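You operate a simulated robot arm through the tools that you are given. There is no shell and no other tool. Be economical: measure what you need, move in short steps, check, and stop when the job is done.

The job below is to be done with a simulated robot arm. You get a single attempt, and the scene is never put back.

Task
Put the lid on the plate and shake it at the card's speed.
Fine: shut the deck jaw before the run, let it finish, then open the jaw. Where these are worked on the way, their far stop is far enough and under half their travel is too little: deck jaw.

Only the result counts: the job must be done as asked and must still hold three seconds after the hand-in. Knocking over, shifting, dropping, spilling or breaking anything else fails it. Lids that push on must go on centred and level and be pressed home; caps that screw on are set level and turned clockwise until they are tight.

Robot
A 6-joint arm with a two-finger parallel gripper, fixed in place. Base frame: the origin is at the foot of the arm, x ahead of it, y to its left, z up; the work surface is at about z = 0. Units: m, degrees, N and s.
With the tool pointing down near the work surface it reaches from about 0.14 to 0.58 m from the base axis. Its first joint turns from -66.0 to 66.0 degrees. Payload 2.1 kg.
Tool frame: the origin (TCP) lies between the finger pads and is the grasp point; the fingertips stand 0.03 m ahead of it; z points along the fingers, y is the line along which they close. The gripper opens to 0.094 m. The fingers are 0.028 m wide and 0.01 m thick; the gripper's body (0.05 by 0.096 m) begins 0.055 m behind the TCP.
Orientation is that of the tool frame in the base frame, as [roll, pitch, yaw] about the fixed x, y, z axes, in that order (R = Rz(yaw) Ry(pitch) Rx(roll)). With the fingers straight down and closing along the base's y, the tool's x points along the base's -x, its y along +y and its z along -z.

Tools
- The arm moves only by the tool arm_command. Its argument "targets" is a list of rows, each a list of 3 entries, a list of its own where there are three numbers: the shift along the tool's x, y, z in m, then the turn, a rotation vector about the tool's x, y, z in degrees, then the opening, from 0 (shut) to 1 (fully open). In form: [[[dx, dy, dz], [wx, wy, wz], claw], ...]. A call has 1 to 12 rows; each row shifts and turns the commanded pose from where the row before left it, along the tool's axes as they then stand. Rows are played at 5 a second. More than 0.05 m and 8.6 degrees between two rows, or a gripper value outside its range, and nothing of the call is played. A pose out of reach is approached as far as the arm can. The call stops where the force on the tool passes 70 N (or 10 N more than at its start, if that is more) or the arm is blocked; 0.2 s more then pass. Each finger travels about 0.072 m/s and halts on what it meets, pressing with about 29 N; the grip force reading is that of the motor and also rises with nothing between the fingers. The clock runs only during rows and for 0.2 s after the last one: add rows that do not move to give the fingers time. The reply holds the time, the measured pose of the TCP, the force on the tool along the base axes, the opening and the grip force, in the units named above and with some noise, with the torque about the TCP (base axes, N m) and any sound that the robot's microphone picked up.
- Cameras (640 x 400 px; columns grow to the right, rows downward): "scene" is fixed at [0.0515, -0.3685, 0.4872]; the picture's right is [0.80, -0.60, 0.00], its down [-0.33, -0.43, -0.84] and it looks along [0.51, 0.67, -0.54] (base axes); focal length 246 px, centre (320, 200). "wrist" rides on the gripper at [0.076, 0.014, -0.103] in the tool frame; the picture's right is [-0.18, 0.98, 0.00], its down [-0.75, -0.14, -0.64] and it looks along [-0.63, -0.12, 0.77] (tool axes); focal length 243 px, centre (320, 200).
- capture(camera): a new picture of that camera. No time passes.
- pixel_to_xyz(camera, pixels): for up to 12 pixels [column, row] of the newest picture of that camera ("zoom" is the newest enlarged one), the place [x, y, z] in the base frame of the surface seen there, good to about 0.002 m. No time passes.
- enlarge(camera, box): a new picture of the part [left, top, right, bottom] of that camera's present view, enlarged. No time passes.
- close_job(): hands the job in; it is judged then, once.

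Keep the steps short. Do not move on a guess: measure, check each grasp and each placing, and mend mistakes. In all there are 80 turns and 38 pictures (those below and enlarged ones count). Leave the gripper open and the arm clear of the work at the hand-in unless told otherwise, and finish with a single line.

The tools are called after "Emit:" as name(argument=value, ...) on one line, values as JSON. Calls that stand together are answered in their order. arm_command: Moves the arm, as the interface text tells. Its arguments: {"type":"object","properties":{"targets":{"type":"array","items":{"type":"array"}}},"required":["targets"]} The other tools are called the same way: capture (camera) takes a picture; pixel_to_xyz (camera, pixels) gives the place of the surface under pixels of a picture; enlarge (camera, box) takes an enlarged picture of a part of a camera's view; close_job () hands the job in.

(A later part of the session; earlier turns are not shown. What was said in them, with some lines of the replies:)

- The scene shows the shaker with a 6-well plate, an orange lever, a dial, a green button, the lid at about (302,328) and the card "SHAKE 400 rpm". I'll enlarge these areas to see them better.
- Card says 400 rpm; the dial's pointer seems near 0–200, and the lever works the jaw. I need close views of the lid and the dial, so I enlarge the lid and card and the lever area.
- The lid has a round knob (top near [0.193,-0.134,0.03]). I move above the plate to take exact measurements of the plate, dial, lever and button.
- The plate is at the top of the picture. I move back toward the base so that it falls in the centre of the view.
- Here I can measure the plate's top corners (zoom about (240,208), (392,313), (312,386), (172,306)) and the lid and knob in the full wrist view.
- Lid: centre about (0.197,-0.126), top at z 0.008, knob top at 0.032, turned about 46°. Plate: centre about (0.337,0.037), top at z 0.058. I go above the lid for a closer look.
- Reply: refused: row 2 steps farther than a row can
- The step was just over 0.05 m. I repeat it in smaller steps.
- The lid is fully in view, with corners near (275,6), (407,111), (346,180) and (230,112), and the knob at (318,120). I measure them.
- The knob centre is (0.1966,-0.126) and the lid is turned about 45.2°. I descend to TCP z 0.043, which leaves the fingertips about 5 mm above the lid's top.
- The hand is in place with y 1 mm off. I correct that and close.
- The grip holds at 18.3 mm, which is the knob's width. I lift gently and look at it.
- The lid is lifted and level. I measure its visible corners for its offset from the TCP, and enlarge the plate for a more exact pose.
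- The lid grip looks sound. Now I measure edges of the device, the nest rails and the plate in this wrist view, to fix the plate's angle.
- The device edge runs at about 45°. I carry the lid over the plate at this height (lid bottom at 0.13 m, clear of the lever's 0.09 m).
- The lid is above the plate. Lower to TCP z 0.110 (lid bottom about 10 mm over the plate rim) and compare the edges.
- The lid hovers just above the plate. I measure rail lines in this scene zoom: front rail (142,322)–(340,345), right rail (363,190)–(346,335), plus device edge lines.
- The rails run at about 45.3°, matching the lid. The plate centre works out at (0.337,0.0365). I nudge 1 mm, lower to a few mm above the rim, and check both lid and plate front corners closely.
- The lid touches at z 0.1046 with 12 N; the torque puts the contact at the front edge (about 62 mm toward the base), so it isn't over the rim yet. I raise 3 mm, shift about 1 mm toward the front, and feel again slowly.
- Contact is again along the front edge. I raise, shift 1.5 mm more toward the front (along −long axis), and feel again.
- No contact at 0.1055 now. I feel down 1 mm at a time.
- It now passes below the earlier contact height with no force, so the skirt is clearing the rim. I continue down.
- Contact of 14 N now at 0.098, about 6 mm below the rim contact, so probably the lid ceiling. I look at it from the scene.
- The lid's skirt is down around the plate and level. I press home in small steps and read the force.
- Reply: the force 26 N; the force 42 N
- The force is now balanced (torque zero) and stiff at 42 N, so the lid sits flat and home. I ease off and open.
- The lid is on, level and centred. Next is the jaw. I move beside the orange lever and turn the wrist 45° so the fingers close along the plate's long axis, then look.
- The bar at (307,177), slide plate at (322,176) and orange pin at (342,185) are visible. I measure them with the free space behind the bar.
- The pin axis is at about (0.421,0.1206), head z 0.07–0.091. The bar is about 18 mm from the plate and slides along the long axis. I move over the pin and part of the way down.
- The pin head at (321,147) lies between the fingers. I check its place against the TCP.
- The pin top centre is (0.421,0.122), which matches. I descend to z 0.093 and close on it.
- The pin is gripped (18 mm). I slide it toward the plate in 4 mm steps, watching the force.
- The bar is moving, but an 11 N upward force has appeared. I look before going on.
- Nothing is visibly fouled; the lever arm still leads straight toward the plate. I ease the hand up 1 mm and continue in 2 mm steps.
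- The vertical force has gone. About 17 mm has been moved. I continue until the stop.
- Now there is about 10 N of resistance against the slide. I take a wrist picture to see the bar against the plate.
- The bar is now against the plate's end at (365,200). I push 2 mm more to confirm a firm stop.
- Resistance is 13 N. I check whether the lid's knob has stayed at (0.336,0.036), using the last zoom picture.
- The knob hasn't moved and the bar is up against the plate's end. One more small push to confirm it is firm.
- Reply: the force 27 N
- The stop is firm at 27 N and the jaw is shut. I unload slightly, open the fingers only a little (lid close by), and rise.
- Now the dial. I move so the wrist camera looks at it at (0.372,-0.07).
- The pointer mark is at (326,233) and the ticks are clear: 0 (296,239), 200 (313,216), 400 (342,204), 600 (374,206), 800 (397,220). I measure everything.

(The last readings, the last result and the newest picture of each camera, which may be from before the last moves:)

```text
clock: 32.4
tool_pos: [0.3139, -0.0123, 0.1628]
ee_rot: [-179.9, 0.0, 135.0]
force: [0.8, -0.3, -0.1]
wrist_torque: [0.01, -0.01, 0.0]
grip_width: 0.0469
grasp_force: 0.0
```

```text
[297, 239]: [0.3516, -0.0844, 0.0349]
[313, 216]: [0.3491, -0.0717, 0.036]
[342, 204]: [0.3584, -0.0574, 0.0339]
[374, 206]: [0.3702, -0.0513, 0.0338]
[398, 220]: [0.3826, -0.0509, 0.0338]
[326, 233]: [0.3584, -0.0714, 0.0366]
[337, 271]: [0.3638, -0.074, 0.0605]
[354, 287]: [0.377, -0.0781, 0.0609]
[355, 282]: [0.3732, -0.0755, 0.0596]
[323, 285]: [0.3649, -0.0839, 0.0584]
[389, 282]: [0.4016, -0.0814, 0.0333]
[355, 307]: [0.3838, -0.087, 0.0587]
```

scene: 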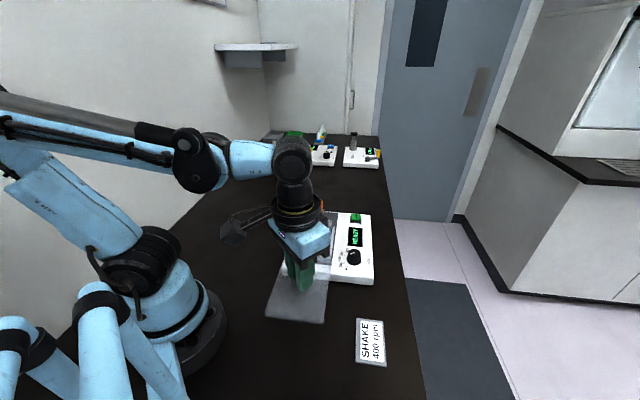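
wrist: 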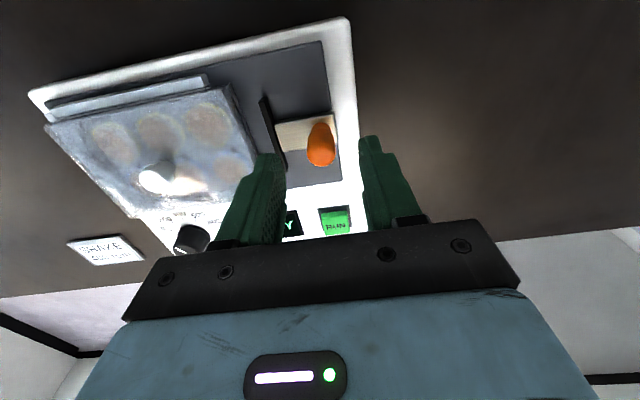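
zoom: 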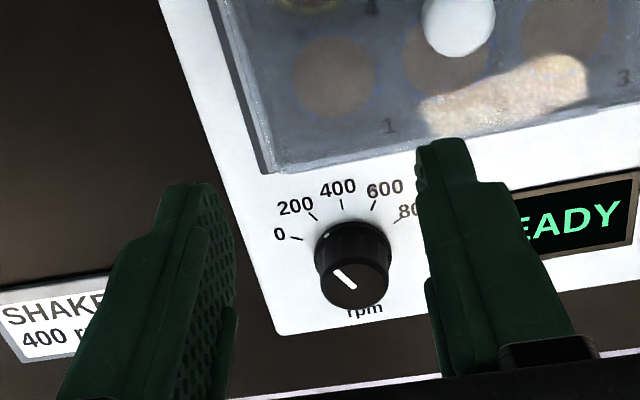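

The ticks fit a circle centred on about (0.3755,-0.077) with 30° per 200 rpm; 400 lies straight toward the plate and the pointer stands about 29° short of it (≈200). I move over the dial and descend to z 0.077.

Emit:
arm_command(targets=[[[-0.045, -0.001, 0], [0, 0, 0], 0.5], [[-0.0442, -0.001, 0], [0, 0, 0], 0.5], [[0, 0, 0.04], [0, 0, 0], 0.5], [[0, 0, 0.03], [0, 0, 0], 0.5], [[0, 0, 0.016], [0, 0, 0], 0.5], [[0, 0, 0], [0, 0, 0], 0.5]])

Emit:
arm_command(targets=[[[0, 0, 0], [0, 0, 0], 0.3], [[0, 0, 0], [0, 0, 0], 0.2], [[0, 0, 0], [0, 0, 0], 0], [[0, 0, 0], [0, 0, 0], 0]])

```text
clock: 33.8
tool_pos: [0.3767, -0.0778, 0.0769]
ee_rot: [180.0, 0.0, 135.0]
force: [0.1, -0.5, 0.2]
wrist_torque: [0.0, -0.02, 0.03]
grip_width: 0.047
grasp_force: 0.1
```

```text
clock: 34.8
tool_pos: [0.3771, -0.0773, 0.0767]
ee_rot: [179.9, 0.0, 135.1]
force: [11.8, 11.8, -0.1]
wrist_torque: [0.14, -0.26, 0.03]
grip_width: 0.0311
grasp_force: 28.7
```

The dial is gripped (31 mm) with a 17 N side force along the long axis. I shift 1 mm to relieve it.

Emit:
arm_command(targets=[[[0, 0.001, 0], [0, 0, 0], 0], [[0, 0, 0], [0, 0, 0], 0]])

```text
clock: 35.4
tool_pos: [0.378, -0.0764, 0.0774]
ee_rot: [-180.0, 0.0, 135.1]
force: [6.2, 11.3, -0.3]
wrist_torque: [0.01, -0.42, -0.03]
grip_width: 0.0314
grasp_force: 29.0
```

Force is falling in that direction; I shift another 1 mm.

Emit:
arm_command(targets=[[[0, 0.001, 0], [0, 0, 0], 0], [[0, 0, 0], [0, 0, 0], 0]])

```text
clock: 36.0
tool_pos: [0.3774, -0.077, 0.0783]
ee_rot: [-179.8, 0.0, 135.0]
force: [-6.0, 2.7, 8.8]
wrist_torque: [0.24, 0.18, -0.03]
grip_width: 0.0313
grasp_force: 29.0
```

The side force is small now. I turn 29° clockwise (as seen from above) toward 400.

Emit:
arm_command(targets=[[[0, 0, 0], [0, 0, 7.25], 0], [[0, 0, 0], [0, 0, 7.25], 0], [[0, 0, 0], [0, 0, 7.25], 0], [[0, 0, 0], [0, 0, 7.25], 0], [[0, 0, 0], [0, 0, 0], 0], [[0, 0, 0], [0, 0, 0], 0]])

Emit:
arm_command(targets=[[[0, 0, 0], [0, 0, 0], 0.4], [[0, 0, 0], [0, 0, 0], 0.5], [[0, 0, -0.03], [0, 0, 0], 0.5], [[0, 0, -0.04], [0, 0, 0], 0.5], [[0.04, 0, -0.01], [0, 0, -7.25], 0.5], [[0.04, 0, 0], [0, 0, -7.25], 0.5], [[0, 0, 0], [0, 0, -7.25], 0.5], [[0, 0, 0], [0, 0, -7.25], 0.5], [[0, 0, 0], [0, 0, 0], 0.5]])

Emit:
enlarge(camera="wrist", box=[240, 80, 400, 240])

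```text
clock: 37.4
tool_pos: [0.3782, -0.0762, 0.0767]
ee_rot: [-180.0, 0.1, 106.0]
force: [-17.9, -11.5, 24.9]
wrist_torque: [-0.3, 0.51, 0.0]
grip_width: 0.0311
grasp_force: 29.0
```

```text
clock: 39.4
tool_pos: [0.3503, -0.0014, 0.1567]
ee_rot: [179.9, 0.0, 135.1]
force: [0.0, -0.6, -0.1]
wrist_torque: [-0.02, 0.0, 0.0]
grip_width: 0.047
grasp_force: 0.1
```

```text
2.50 times, centred on (320, 160) of wrist
```

zoom: 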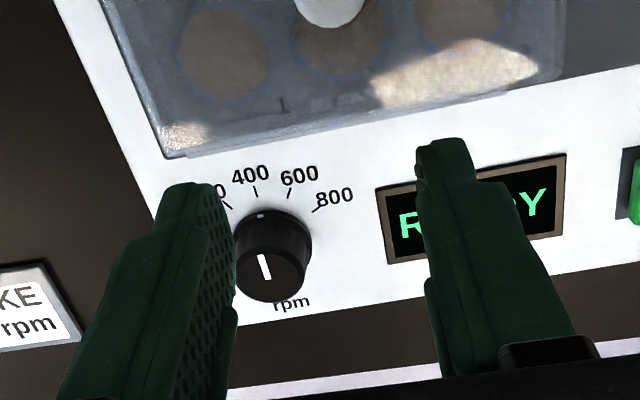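

The dot at (261,215) appears to point at the 400 tick (255,191). I verify by measuring.

Emit:
pixel_to_xyz(camera="zoom", pixels=[[255, 191], [256, 195], [289, 193], [317, 208], [227, 206], [261, 215], [260, 255], [264, 267], [268, 279]])

```text
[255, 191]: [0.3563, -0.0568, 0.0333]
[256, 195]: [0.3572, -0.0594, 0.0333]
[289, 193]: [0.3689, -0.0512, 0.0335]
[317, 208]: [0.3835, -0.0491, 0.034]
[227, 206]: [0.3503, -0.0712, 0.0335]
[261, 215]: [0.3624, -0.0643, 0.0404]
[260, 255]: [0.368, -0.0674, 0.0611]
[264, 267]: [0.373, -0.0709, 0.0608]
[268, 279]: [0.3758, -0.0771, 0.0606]
```

The dot and tick agree (long-axis position 0.2108 vs 0.2115), so the dial is at 400. Next is the RUN button: I measure it in the last wrist capture, where it is at (335,221).

Emit:
pixel_to_xyz(camera="wrist", pixels=[[335, 221], [323, 214], [347, 212], [327, 232], [349, 228], [335, 215], [335, 228], [321, 155]])

```text
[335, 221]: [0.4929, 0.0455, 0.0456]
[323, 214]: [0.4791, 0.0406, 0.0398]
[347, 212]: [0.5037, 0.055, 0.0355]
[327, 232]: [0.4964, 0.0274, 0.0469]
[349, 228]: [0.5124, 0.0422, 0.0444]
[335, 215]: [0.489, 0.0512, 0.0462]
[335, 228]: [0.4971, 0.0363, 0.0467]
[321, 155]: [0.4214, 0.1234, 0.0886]
```

The button centre needs a better look (two readings differ). I move so the camera looks straight at it, closing the fingers for pressing.

Emit:
arm_command(targets=[[[0.001, 0.034, 0], [0, 0, 0], 0.3], [[0.001, 0.034, 0], [0, 0, 0], 0.3], [[0.001, 0.033, 0], [0, 0, 0], 0.3], [[0, 0.033, 0], [0, 0, 0], 0.3], [[0, 0, 0], [0, 0, 0], 0.3]])

Emit:
enlarge(camera="wrist", box=[240, 80, 400, 240])

```text
clock: 40.6
tool_pos: [0.4443, 0.0963, 0.1582]
ee_rot: [-180.0, 0.0, 135.0]
force: [0.0, 0.8, -0.5]
wrist_torque: [0.0, -0.04, 0.01]
grip_width: 0.0282
grasp_force: 0.1
```

```text
2.50 times, centred on (320, 160) of wrist
```

zoom: 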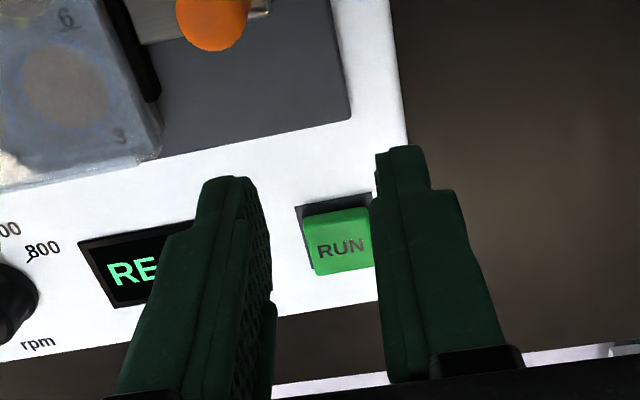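

The button face is clear, with "RUN" centred at (341,248). I measure it.

Emit:
pixel_to_xyz(camera="zoom", pixels=[[341, 247], [341, 225], [341, 265], [315, 250], [365, 245], [365, 262], [340, 204], [310, 260], [215, 20], [215, 45]])

```text
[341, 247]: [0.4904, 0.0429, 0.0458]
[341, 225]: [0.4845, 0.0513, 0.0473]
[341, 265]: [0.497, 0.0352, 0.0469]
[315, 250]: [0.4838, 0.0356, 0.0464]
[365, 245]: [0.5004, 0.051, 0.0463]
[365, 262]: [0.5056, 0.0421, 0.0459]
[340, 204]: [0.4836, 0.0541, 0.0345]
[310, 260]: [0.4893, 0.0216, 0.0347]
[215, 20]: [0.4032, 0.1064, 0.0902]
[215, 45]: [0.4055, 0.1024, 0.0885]
```

The button centre is (0.491,0.043), top z 0.0465. I move over it with the fingers shut and lower the tips to about 6 mm above.

Emit:
arm_command(targets=[[[-0.0355, -0.0025, 0], [0, 0, 0], 0.1], [[-0.0355, -0.0025, 0], [0, 0, 0], 0], [[0, 0, 0.04], [0, 0, 0], 0], [[0, 0, 0.034], [0, 0, 0], 0], [[0, 0, 0], [0, 0, 0], 0]])

Emit:
arm_command(targets=[[[0, 0, 0.004], [0, 0, 0], 0], [[0, 0, 0.003], [0, 0, 0], 0], [[0, 0, 0.002], [0, 0, 0], 0]])

```text
clock: 41.8
tool_pos: [0.4896, 0.0418, 0.0837]
ee_rot: [-180.0, 0.0, 135.0]
force: [0.2, 0.0, -0.2]
wrist_torque: [0.01, 0.0, -0.02]
grip_width: 0.0
grasp_force: 28.9
```

```text
clock: 42.6
tool_pos: [0.4901, 0.0428, 0.0748]
ee_rot: [180.0, 0.0, 134.9]
force: [-1.5, 1.0, 0.8]
wrist_torque: [-0.02, 0.0, -0.01]
grip_width: 0.0
grasp_force: 28.6
heard: click
```

A click was heard, so the button is pressed. I rise clear and look at the display.

Emit:
arm_command(targets=[[[0, 0, -0.03], [0, 0, 0], 0], [[0, 0, -0.04], [0, 0, 0], 0], [[0, 0, 0], [0, 0, 0], 0]])

Emit:
enlarge(camera="scene", box=[285, 190, 385, 280])

```text
clock: 43.4
tool_pos: [0.4898, 0.0423, 0.1451]
ee_rot: [179.9, 0.0, 135.0]
force: [-0.2, -0.9, 0.3]
wrist_torque: [0.02, 0.02, -0.02]
grip_width: 0.0001
grasp_force: 28.7
```

```text
4.44 times, centred on (335, 235) of scene
```

zoom: 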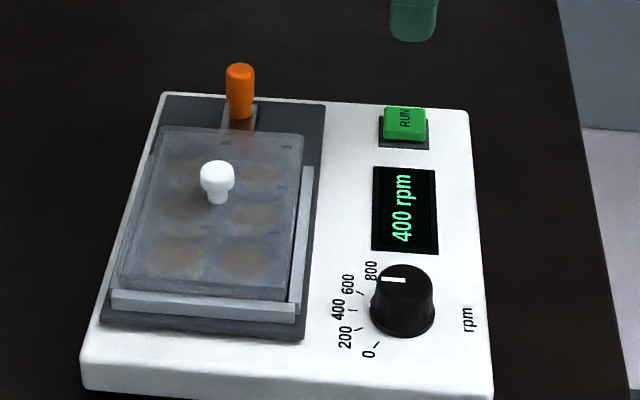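

The display shows 400 rpm and it is running. I wait and listen, moving over the lever meanwhile.

Emit:
arm_command(targets=[[[0.035, -0.0055, 0], [0, 0, 0], 0.3], [[0.035, -0.0055, 0], [0, 0, 0], 0.3], [[0.034, -0.0055, 0], [0, 0, 0], 0.3], [[0, 0, 0], [0, 0, 0], 0.3], [[0, 0, 0], [0, 0, 0], 0.3], [[0, 0, 0], [0, 0, 0], 0.3], [[0, 0, 0], [0, 0, 0], 0.3], [[0, 0, 0], [0, 0, 0], 0.3], [[0, 0, 0], [0, 0, 0], 0.3], [[0, 0, 0], [0, 0, 0], 0.3], [[0, 0, 0], [0, 0, 0], 0.3], [[0, 0, 0], [0, 0, 0], 0.3]])

Emit:
arm_command(targets=[[[0, 0, 0], [0, 0, 0], 0.3], [[0, 0, 0], [0, 0, 0], 0.3], [[0, 0, 0], [0, 0, 0], 0.3], [[0, 0, 0], [0, 0, 0], 0.3], [[0, 0, 0], [0, 0, 0], 0.3], [[0, 0, 0], [0, 0, 0], 0.3], [[0, 0, 0], [0, 0, 0], 0.3], [[0, 0, 0], [0, 0, 0], 0.3], [[0, 0, 0], [0, 0, 0], 0.3], [[0, 0, 0], [0, 0, 0], 0.3], [[0, 0, 0], [0, 0, 0], 0.3], [[0, 0, 0], [0, 0, 0], 0.3]])

Emit:
arm_command(targets=[[[0, 0, 0], [0, 0, 0], 0.3], [[0, 0, 0], [0, 0, 0], 0.3], [[0, 0, 0], [0, 0, 0], 0.3], [[0, 0, 0], [0, 0, 0], 0.3], [[0, 0, 0], [0, 0, 0], 0.3], [[0, 0, 0], [0, 0, 0], 0.3], [[0, 0, 0], [0, 0, 0], 0.3], [[0, 0, 0], [0, 0, 0], 0.3], [[0, 0, 0], [0, 0, 0], 0.3], [[0, 0, 0], [0, 0, 0], 0.3], [[0, 0, 0], [0, 0, 0], 0.3], [[0, 0, 0], [0, 0, 0], 0.3]])

```text
clock: 46.0
tool_pos: [0.4057, 0.1052, 0.1437]
ee_rot: [-180.0, -0.1, 135.0]
force: [-0.2, 0.5, 0.1]
wrist_torque: [0.0, -0.02, 0.02]
grip_width: 0.0283
grasp_force: 0.1
```

```text
clock: 48.6
tool_pos: [0.4057, 0.1049, 0.1438]
ee_rot: [-179.9, 0.0, 135.0]
force: [-0.9, 0.0, -0.8]
wrist_torque: [0.0, 0.01, 0.01]
grip_width: 0.0282
grasp_force: 0.1
```

```text
clock: 51.2
tool_pos: [0.4051, 0.105, 0.1436]
ee_rot: [-179.9, 0.0, 135.0]
force: [0.4, -0.1, 0.4]
wrist_torque: [0.03, 0.02, 0.03]
grip_width: 0.0281
grasp_force: 0.1
```

No finish sound yet. I wait further.

Emit:
arm_command(targets=[[[0, 0, 0], [0, 0, 0], 0.3], [[0, 0, 0], [0, 0, 0], 0.3], [[0, 0, 0], [0, 0, 0], 0.3], [[0, 0, 0], [0, 0, 0], 0.3], [[0, 0, 0], [0, 0, 0], 0.3], [[0, 0, 0], [0, 0, 0], 0.3], [[0, 0, 0], [0, 0, 0], 0.3], [[0, 0, 0], [0, 0, 0], 0.3], [[0, 0, 0], [0, 0, 0], 0.3], [[0, 0, 0], [0, 0, 0], 0.3], [[0, 0, 0], [0, 0, 0], 0.3], [[0, 0, 0], [0, 0, 0], 0.3]])

Emit:
arm_command(targets=[[[0, 0, 0], [0, 0, 0], 0.3], [[0, 0, 0], [0, 0, 0], 0.3], [[0, 0, 0], [0, 0, 0], 0.3], [[0, 0, 0], [0, 0, 0], 0.3], [[0, 0, 0], [0, 0, 0], 0.3], [[0, 0, 0], [0, 0, 0], 0.3], [[0, 0, 0], [0, 0, 0], 0.3], [[0, 0, 0], [0, 0, 0], 0.3], [[0, 0, 0], [0, 0, 0], 0.3], [[0, 0, 0], [0, 0, 0], 0.3], [[0, 0, 0], [0, 0, 0], 0.3], [[0, 0, 0], [0, 0, 0], 0.3]])

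Emit:
enlarge(camera="scene", box=[285, 190, 385, 280])

```text
clock: 53.8
tool_pos: [0.4038, 0.1046, 0.1442]
ee_rot: [-180.0, 0.0, 135.0]
force: [-0.8, -0.4, 0.5]
wrist_torque: [-0.01, 0.01, 0.02]
grip_width: 0.0282
grasp_force: 0.0
```

```text
clock: 56.4
tool_pos: [0.4045, 0.1034, 0.1438]
ee_rot: [-180.0, 0.0, 135.0]
force: [0.3, 0.4, 0.2]
wrist_torque: [-0.03, 0.0, 0.04]
grip_width: 0.0282
grasp_force: 0.0
```

```text
4.44 times, centred on (335, 235) of scene
```

zoom: 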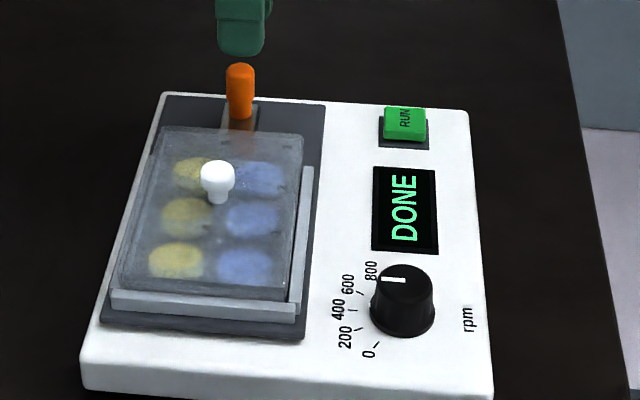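

The display shows DONE and the wells have coloured. I descend on the pin, grip, and slide the jaw open.

Emit:
arm_command(targets=[[[0, 0, 0.03], [0, 0, 0], 0.3], [[0, 0, 0.02], [0, 0, 0], 0.3], [[0, 0, 0], [0, 0, 0], 0.3], [[0, 0, 0], [0, 0, 0], 0], [[0, 0, 0], [0, 0, 0], 0], [[0, 0, 0], [0, 0, 0], 0]])

Emit:
arm_command(targets=[[[0, 0.004, 0], [0, 0, 0], 0], [[0, 0.004, 0], [0, 0, 0], 0], [[0, 0.004, 0], [0, 0, 0], 0], [[0, 0, 0], [0, 0, 0], 0]])

```text
clock: 57.8
tool_pos: [0.4053, 0.1042, 0.0936]
ee_rot: [-180.0, 0.0, 134.9]
force: [-3.6, -2.9, 0.5]
wrist_torque: [-0.32, 0.28, -0.03]
grip_width: 0.0181
grasp_force: 28.7
```

```text
clock: 58.8
tool_pos: [0.4127, 0.1139, 0.0942]
ee_rot: [179.9, 0.0, 135.1]
force: [0.5, -0.1, 0.2]
wrist_torque: [-0.37, 0.17, -0.03]
grip_width: 0.0179
grasp_force: 28.9
```

The slide moves freely. I continue to its open end in 4 mm steps.

Emit:
arm_command(targets=[[[0, 0.004, 0], [0, 0, 0], 0], [[0, 0.004, 0], [0, 0, 0], 0], [[0, 0, 0], [0, 0, 0], 0]])

Emit:
arm_command(targets=[[[0, 0.003, 0], [0, 0, 0], 0], [[0, 0, 0], [0, 0, 0], 0]])

Emit:
arm_command(targets=[[[0, 0.001, 0], [0, 0, 0], 0], [[0, 0, 0], [0, 0, 0], 0]])

```text
clock: 59.6
tool_pos: [0.4192, 0.1178, 0.0925]
ee_rot: [-179.9, 0.0, 134.9]
force: [-6.2, -6.1, 0.5]
wrist_torque: [0.23, -0.24, 0.02]
grip_width: 0.0183
grasp_force: 29.4
```

```text
clock: 60.2
tool_pos: [0.4212, 0.1203, 0.0939]
ee_rot: [-179.8, 0.0, 135.0]
force: [-13.3, -15.3, -0.8]
wrist_torque: [0.01, -0.3, 0.01]
grip_width: 0.018
grasp_force: 28.7
```

```text
clock: 60.8
tool_pos: [0.4213, 0.1205, 0.0943]
ee_rot: [-179.8, 0.1, 135.0]
force: [-16.8, -19.1, 0.6]
wrist_torque: [-0.03, -0.29, 0.05]
grip_width: 0.0185
grasp_force: 28.6
```

The open stop is reached (25 N, pin back at its starting place). I unload, open, rise and move clear, then check.

Emit:
arm_command(targets=[[[0, -0.0015, 0], [0, 0, 0], 0], [[0, 0, 0], [0, 0, 0], 0.4], [[0, 0, 0], [0, 0, 0], 0.4], [[0, 0, -0.03], [0, 0, 0], 0.4], [[0, 0, -0.045], [0, 0, 0], 0.6], [[0, 0, -0.045], [0, 0, 0], 1], [[0.04, 0, -0.01], [0, 0, 0], 1], [[0.04, 0, 0], [0, 0, 0], 1], [[0, 0, 0], [0, 0, 0], 1]])

Emit:
enlarge(camera="scene", box=[285, 190, 385, 280])

```text
clock: 62.8
tool_pos: [0.3633, 0.1773, 0.223]
ee_rot: [-179.9, 0.0, 135.0]
force: [0.5, 0.5, 0.0]
wrist_torque: [0.03, 0.05, -0.01]
grip_width: 0.0939
grasp_force: 0.1
```

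```text
4.44 times, centred on (335, 235) of scene
```

zoom: 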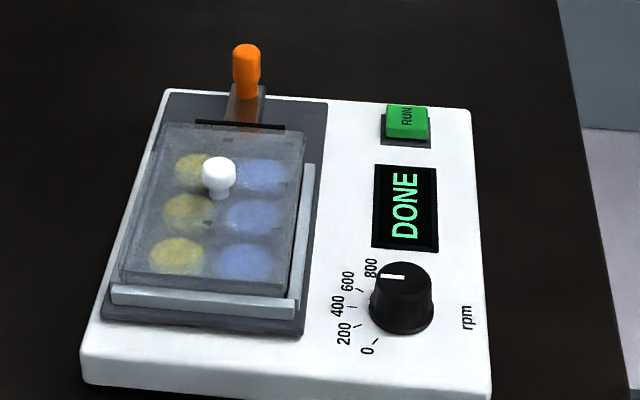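

The lid is seated, the jaw is open, the display shows DONE and the arm is clear. I hand in.

Emit:
close_job()

```text
The job is handed in.
```

The lid is pressed onto the plate, the jaw was shut for a 400 rpm run that reached DONE, and the jaw is open again; the last pictures suggest the shaker may have shifted 2–3 mm while I worked the jaw, and I left it there.
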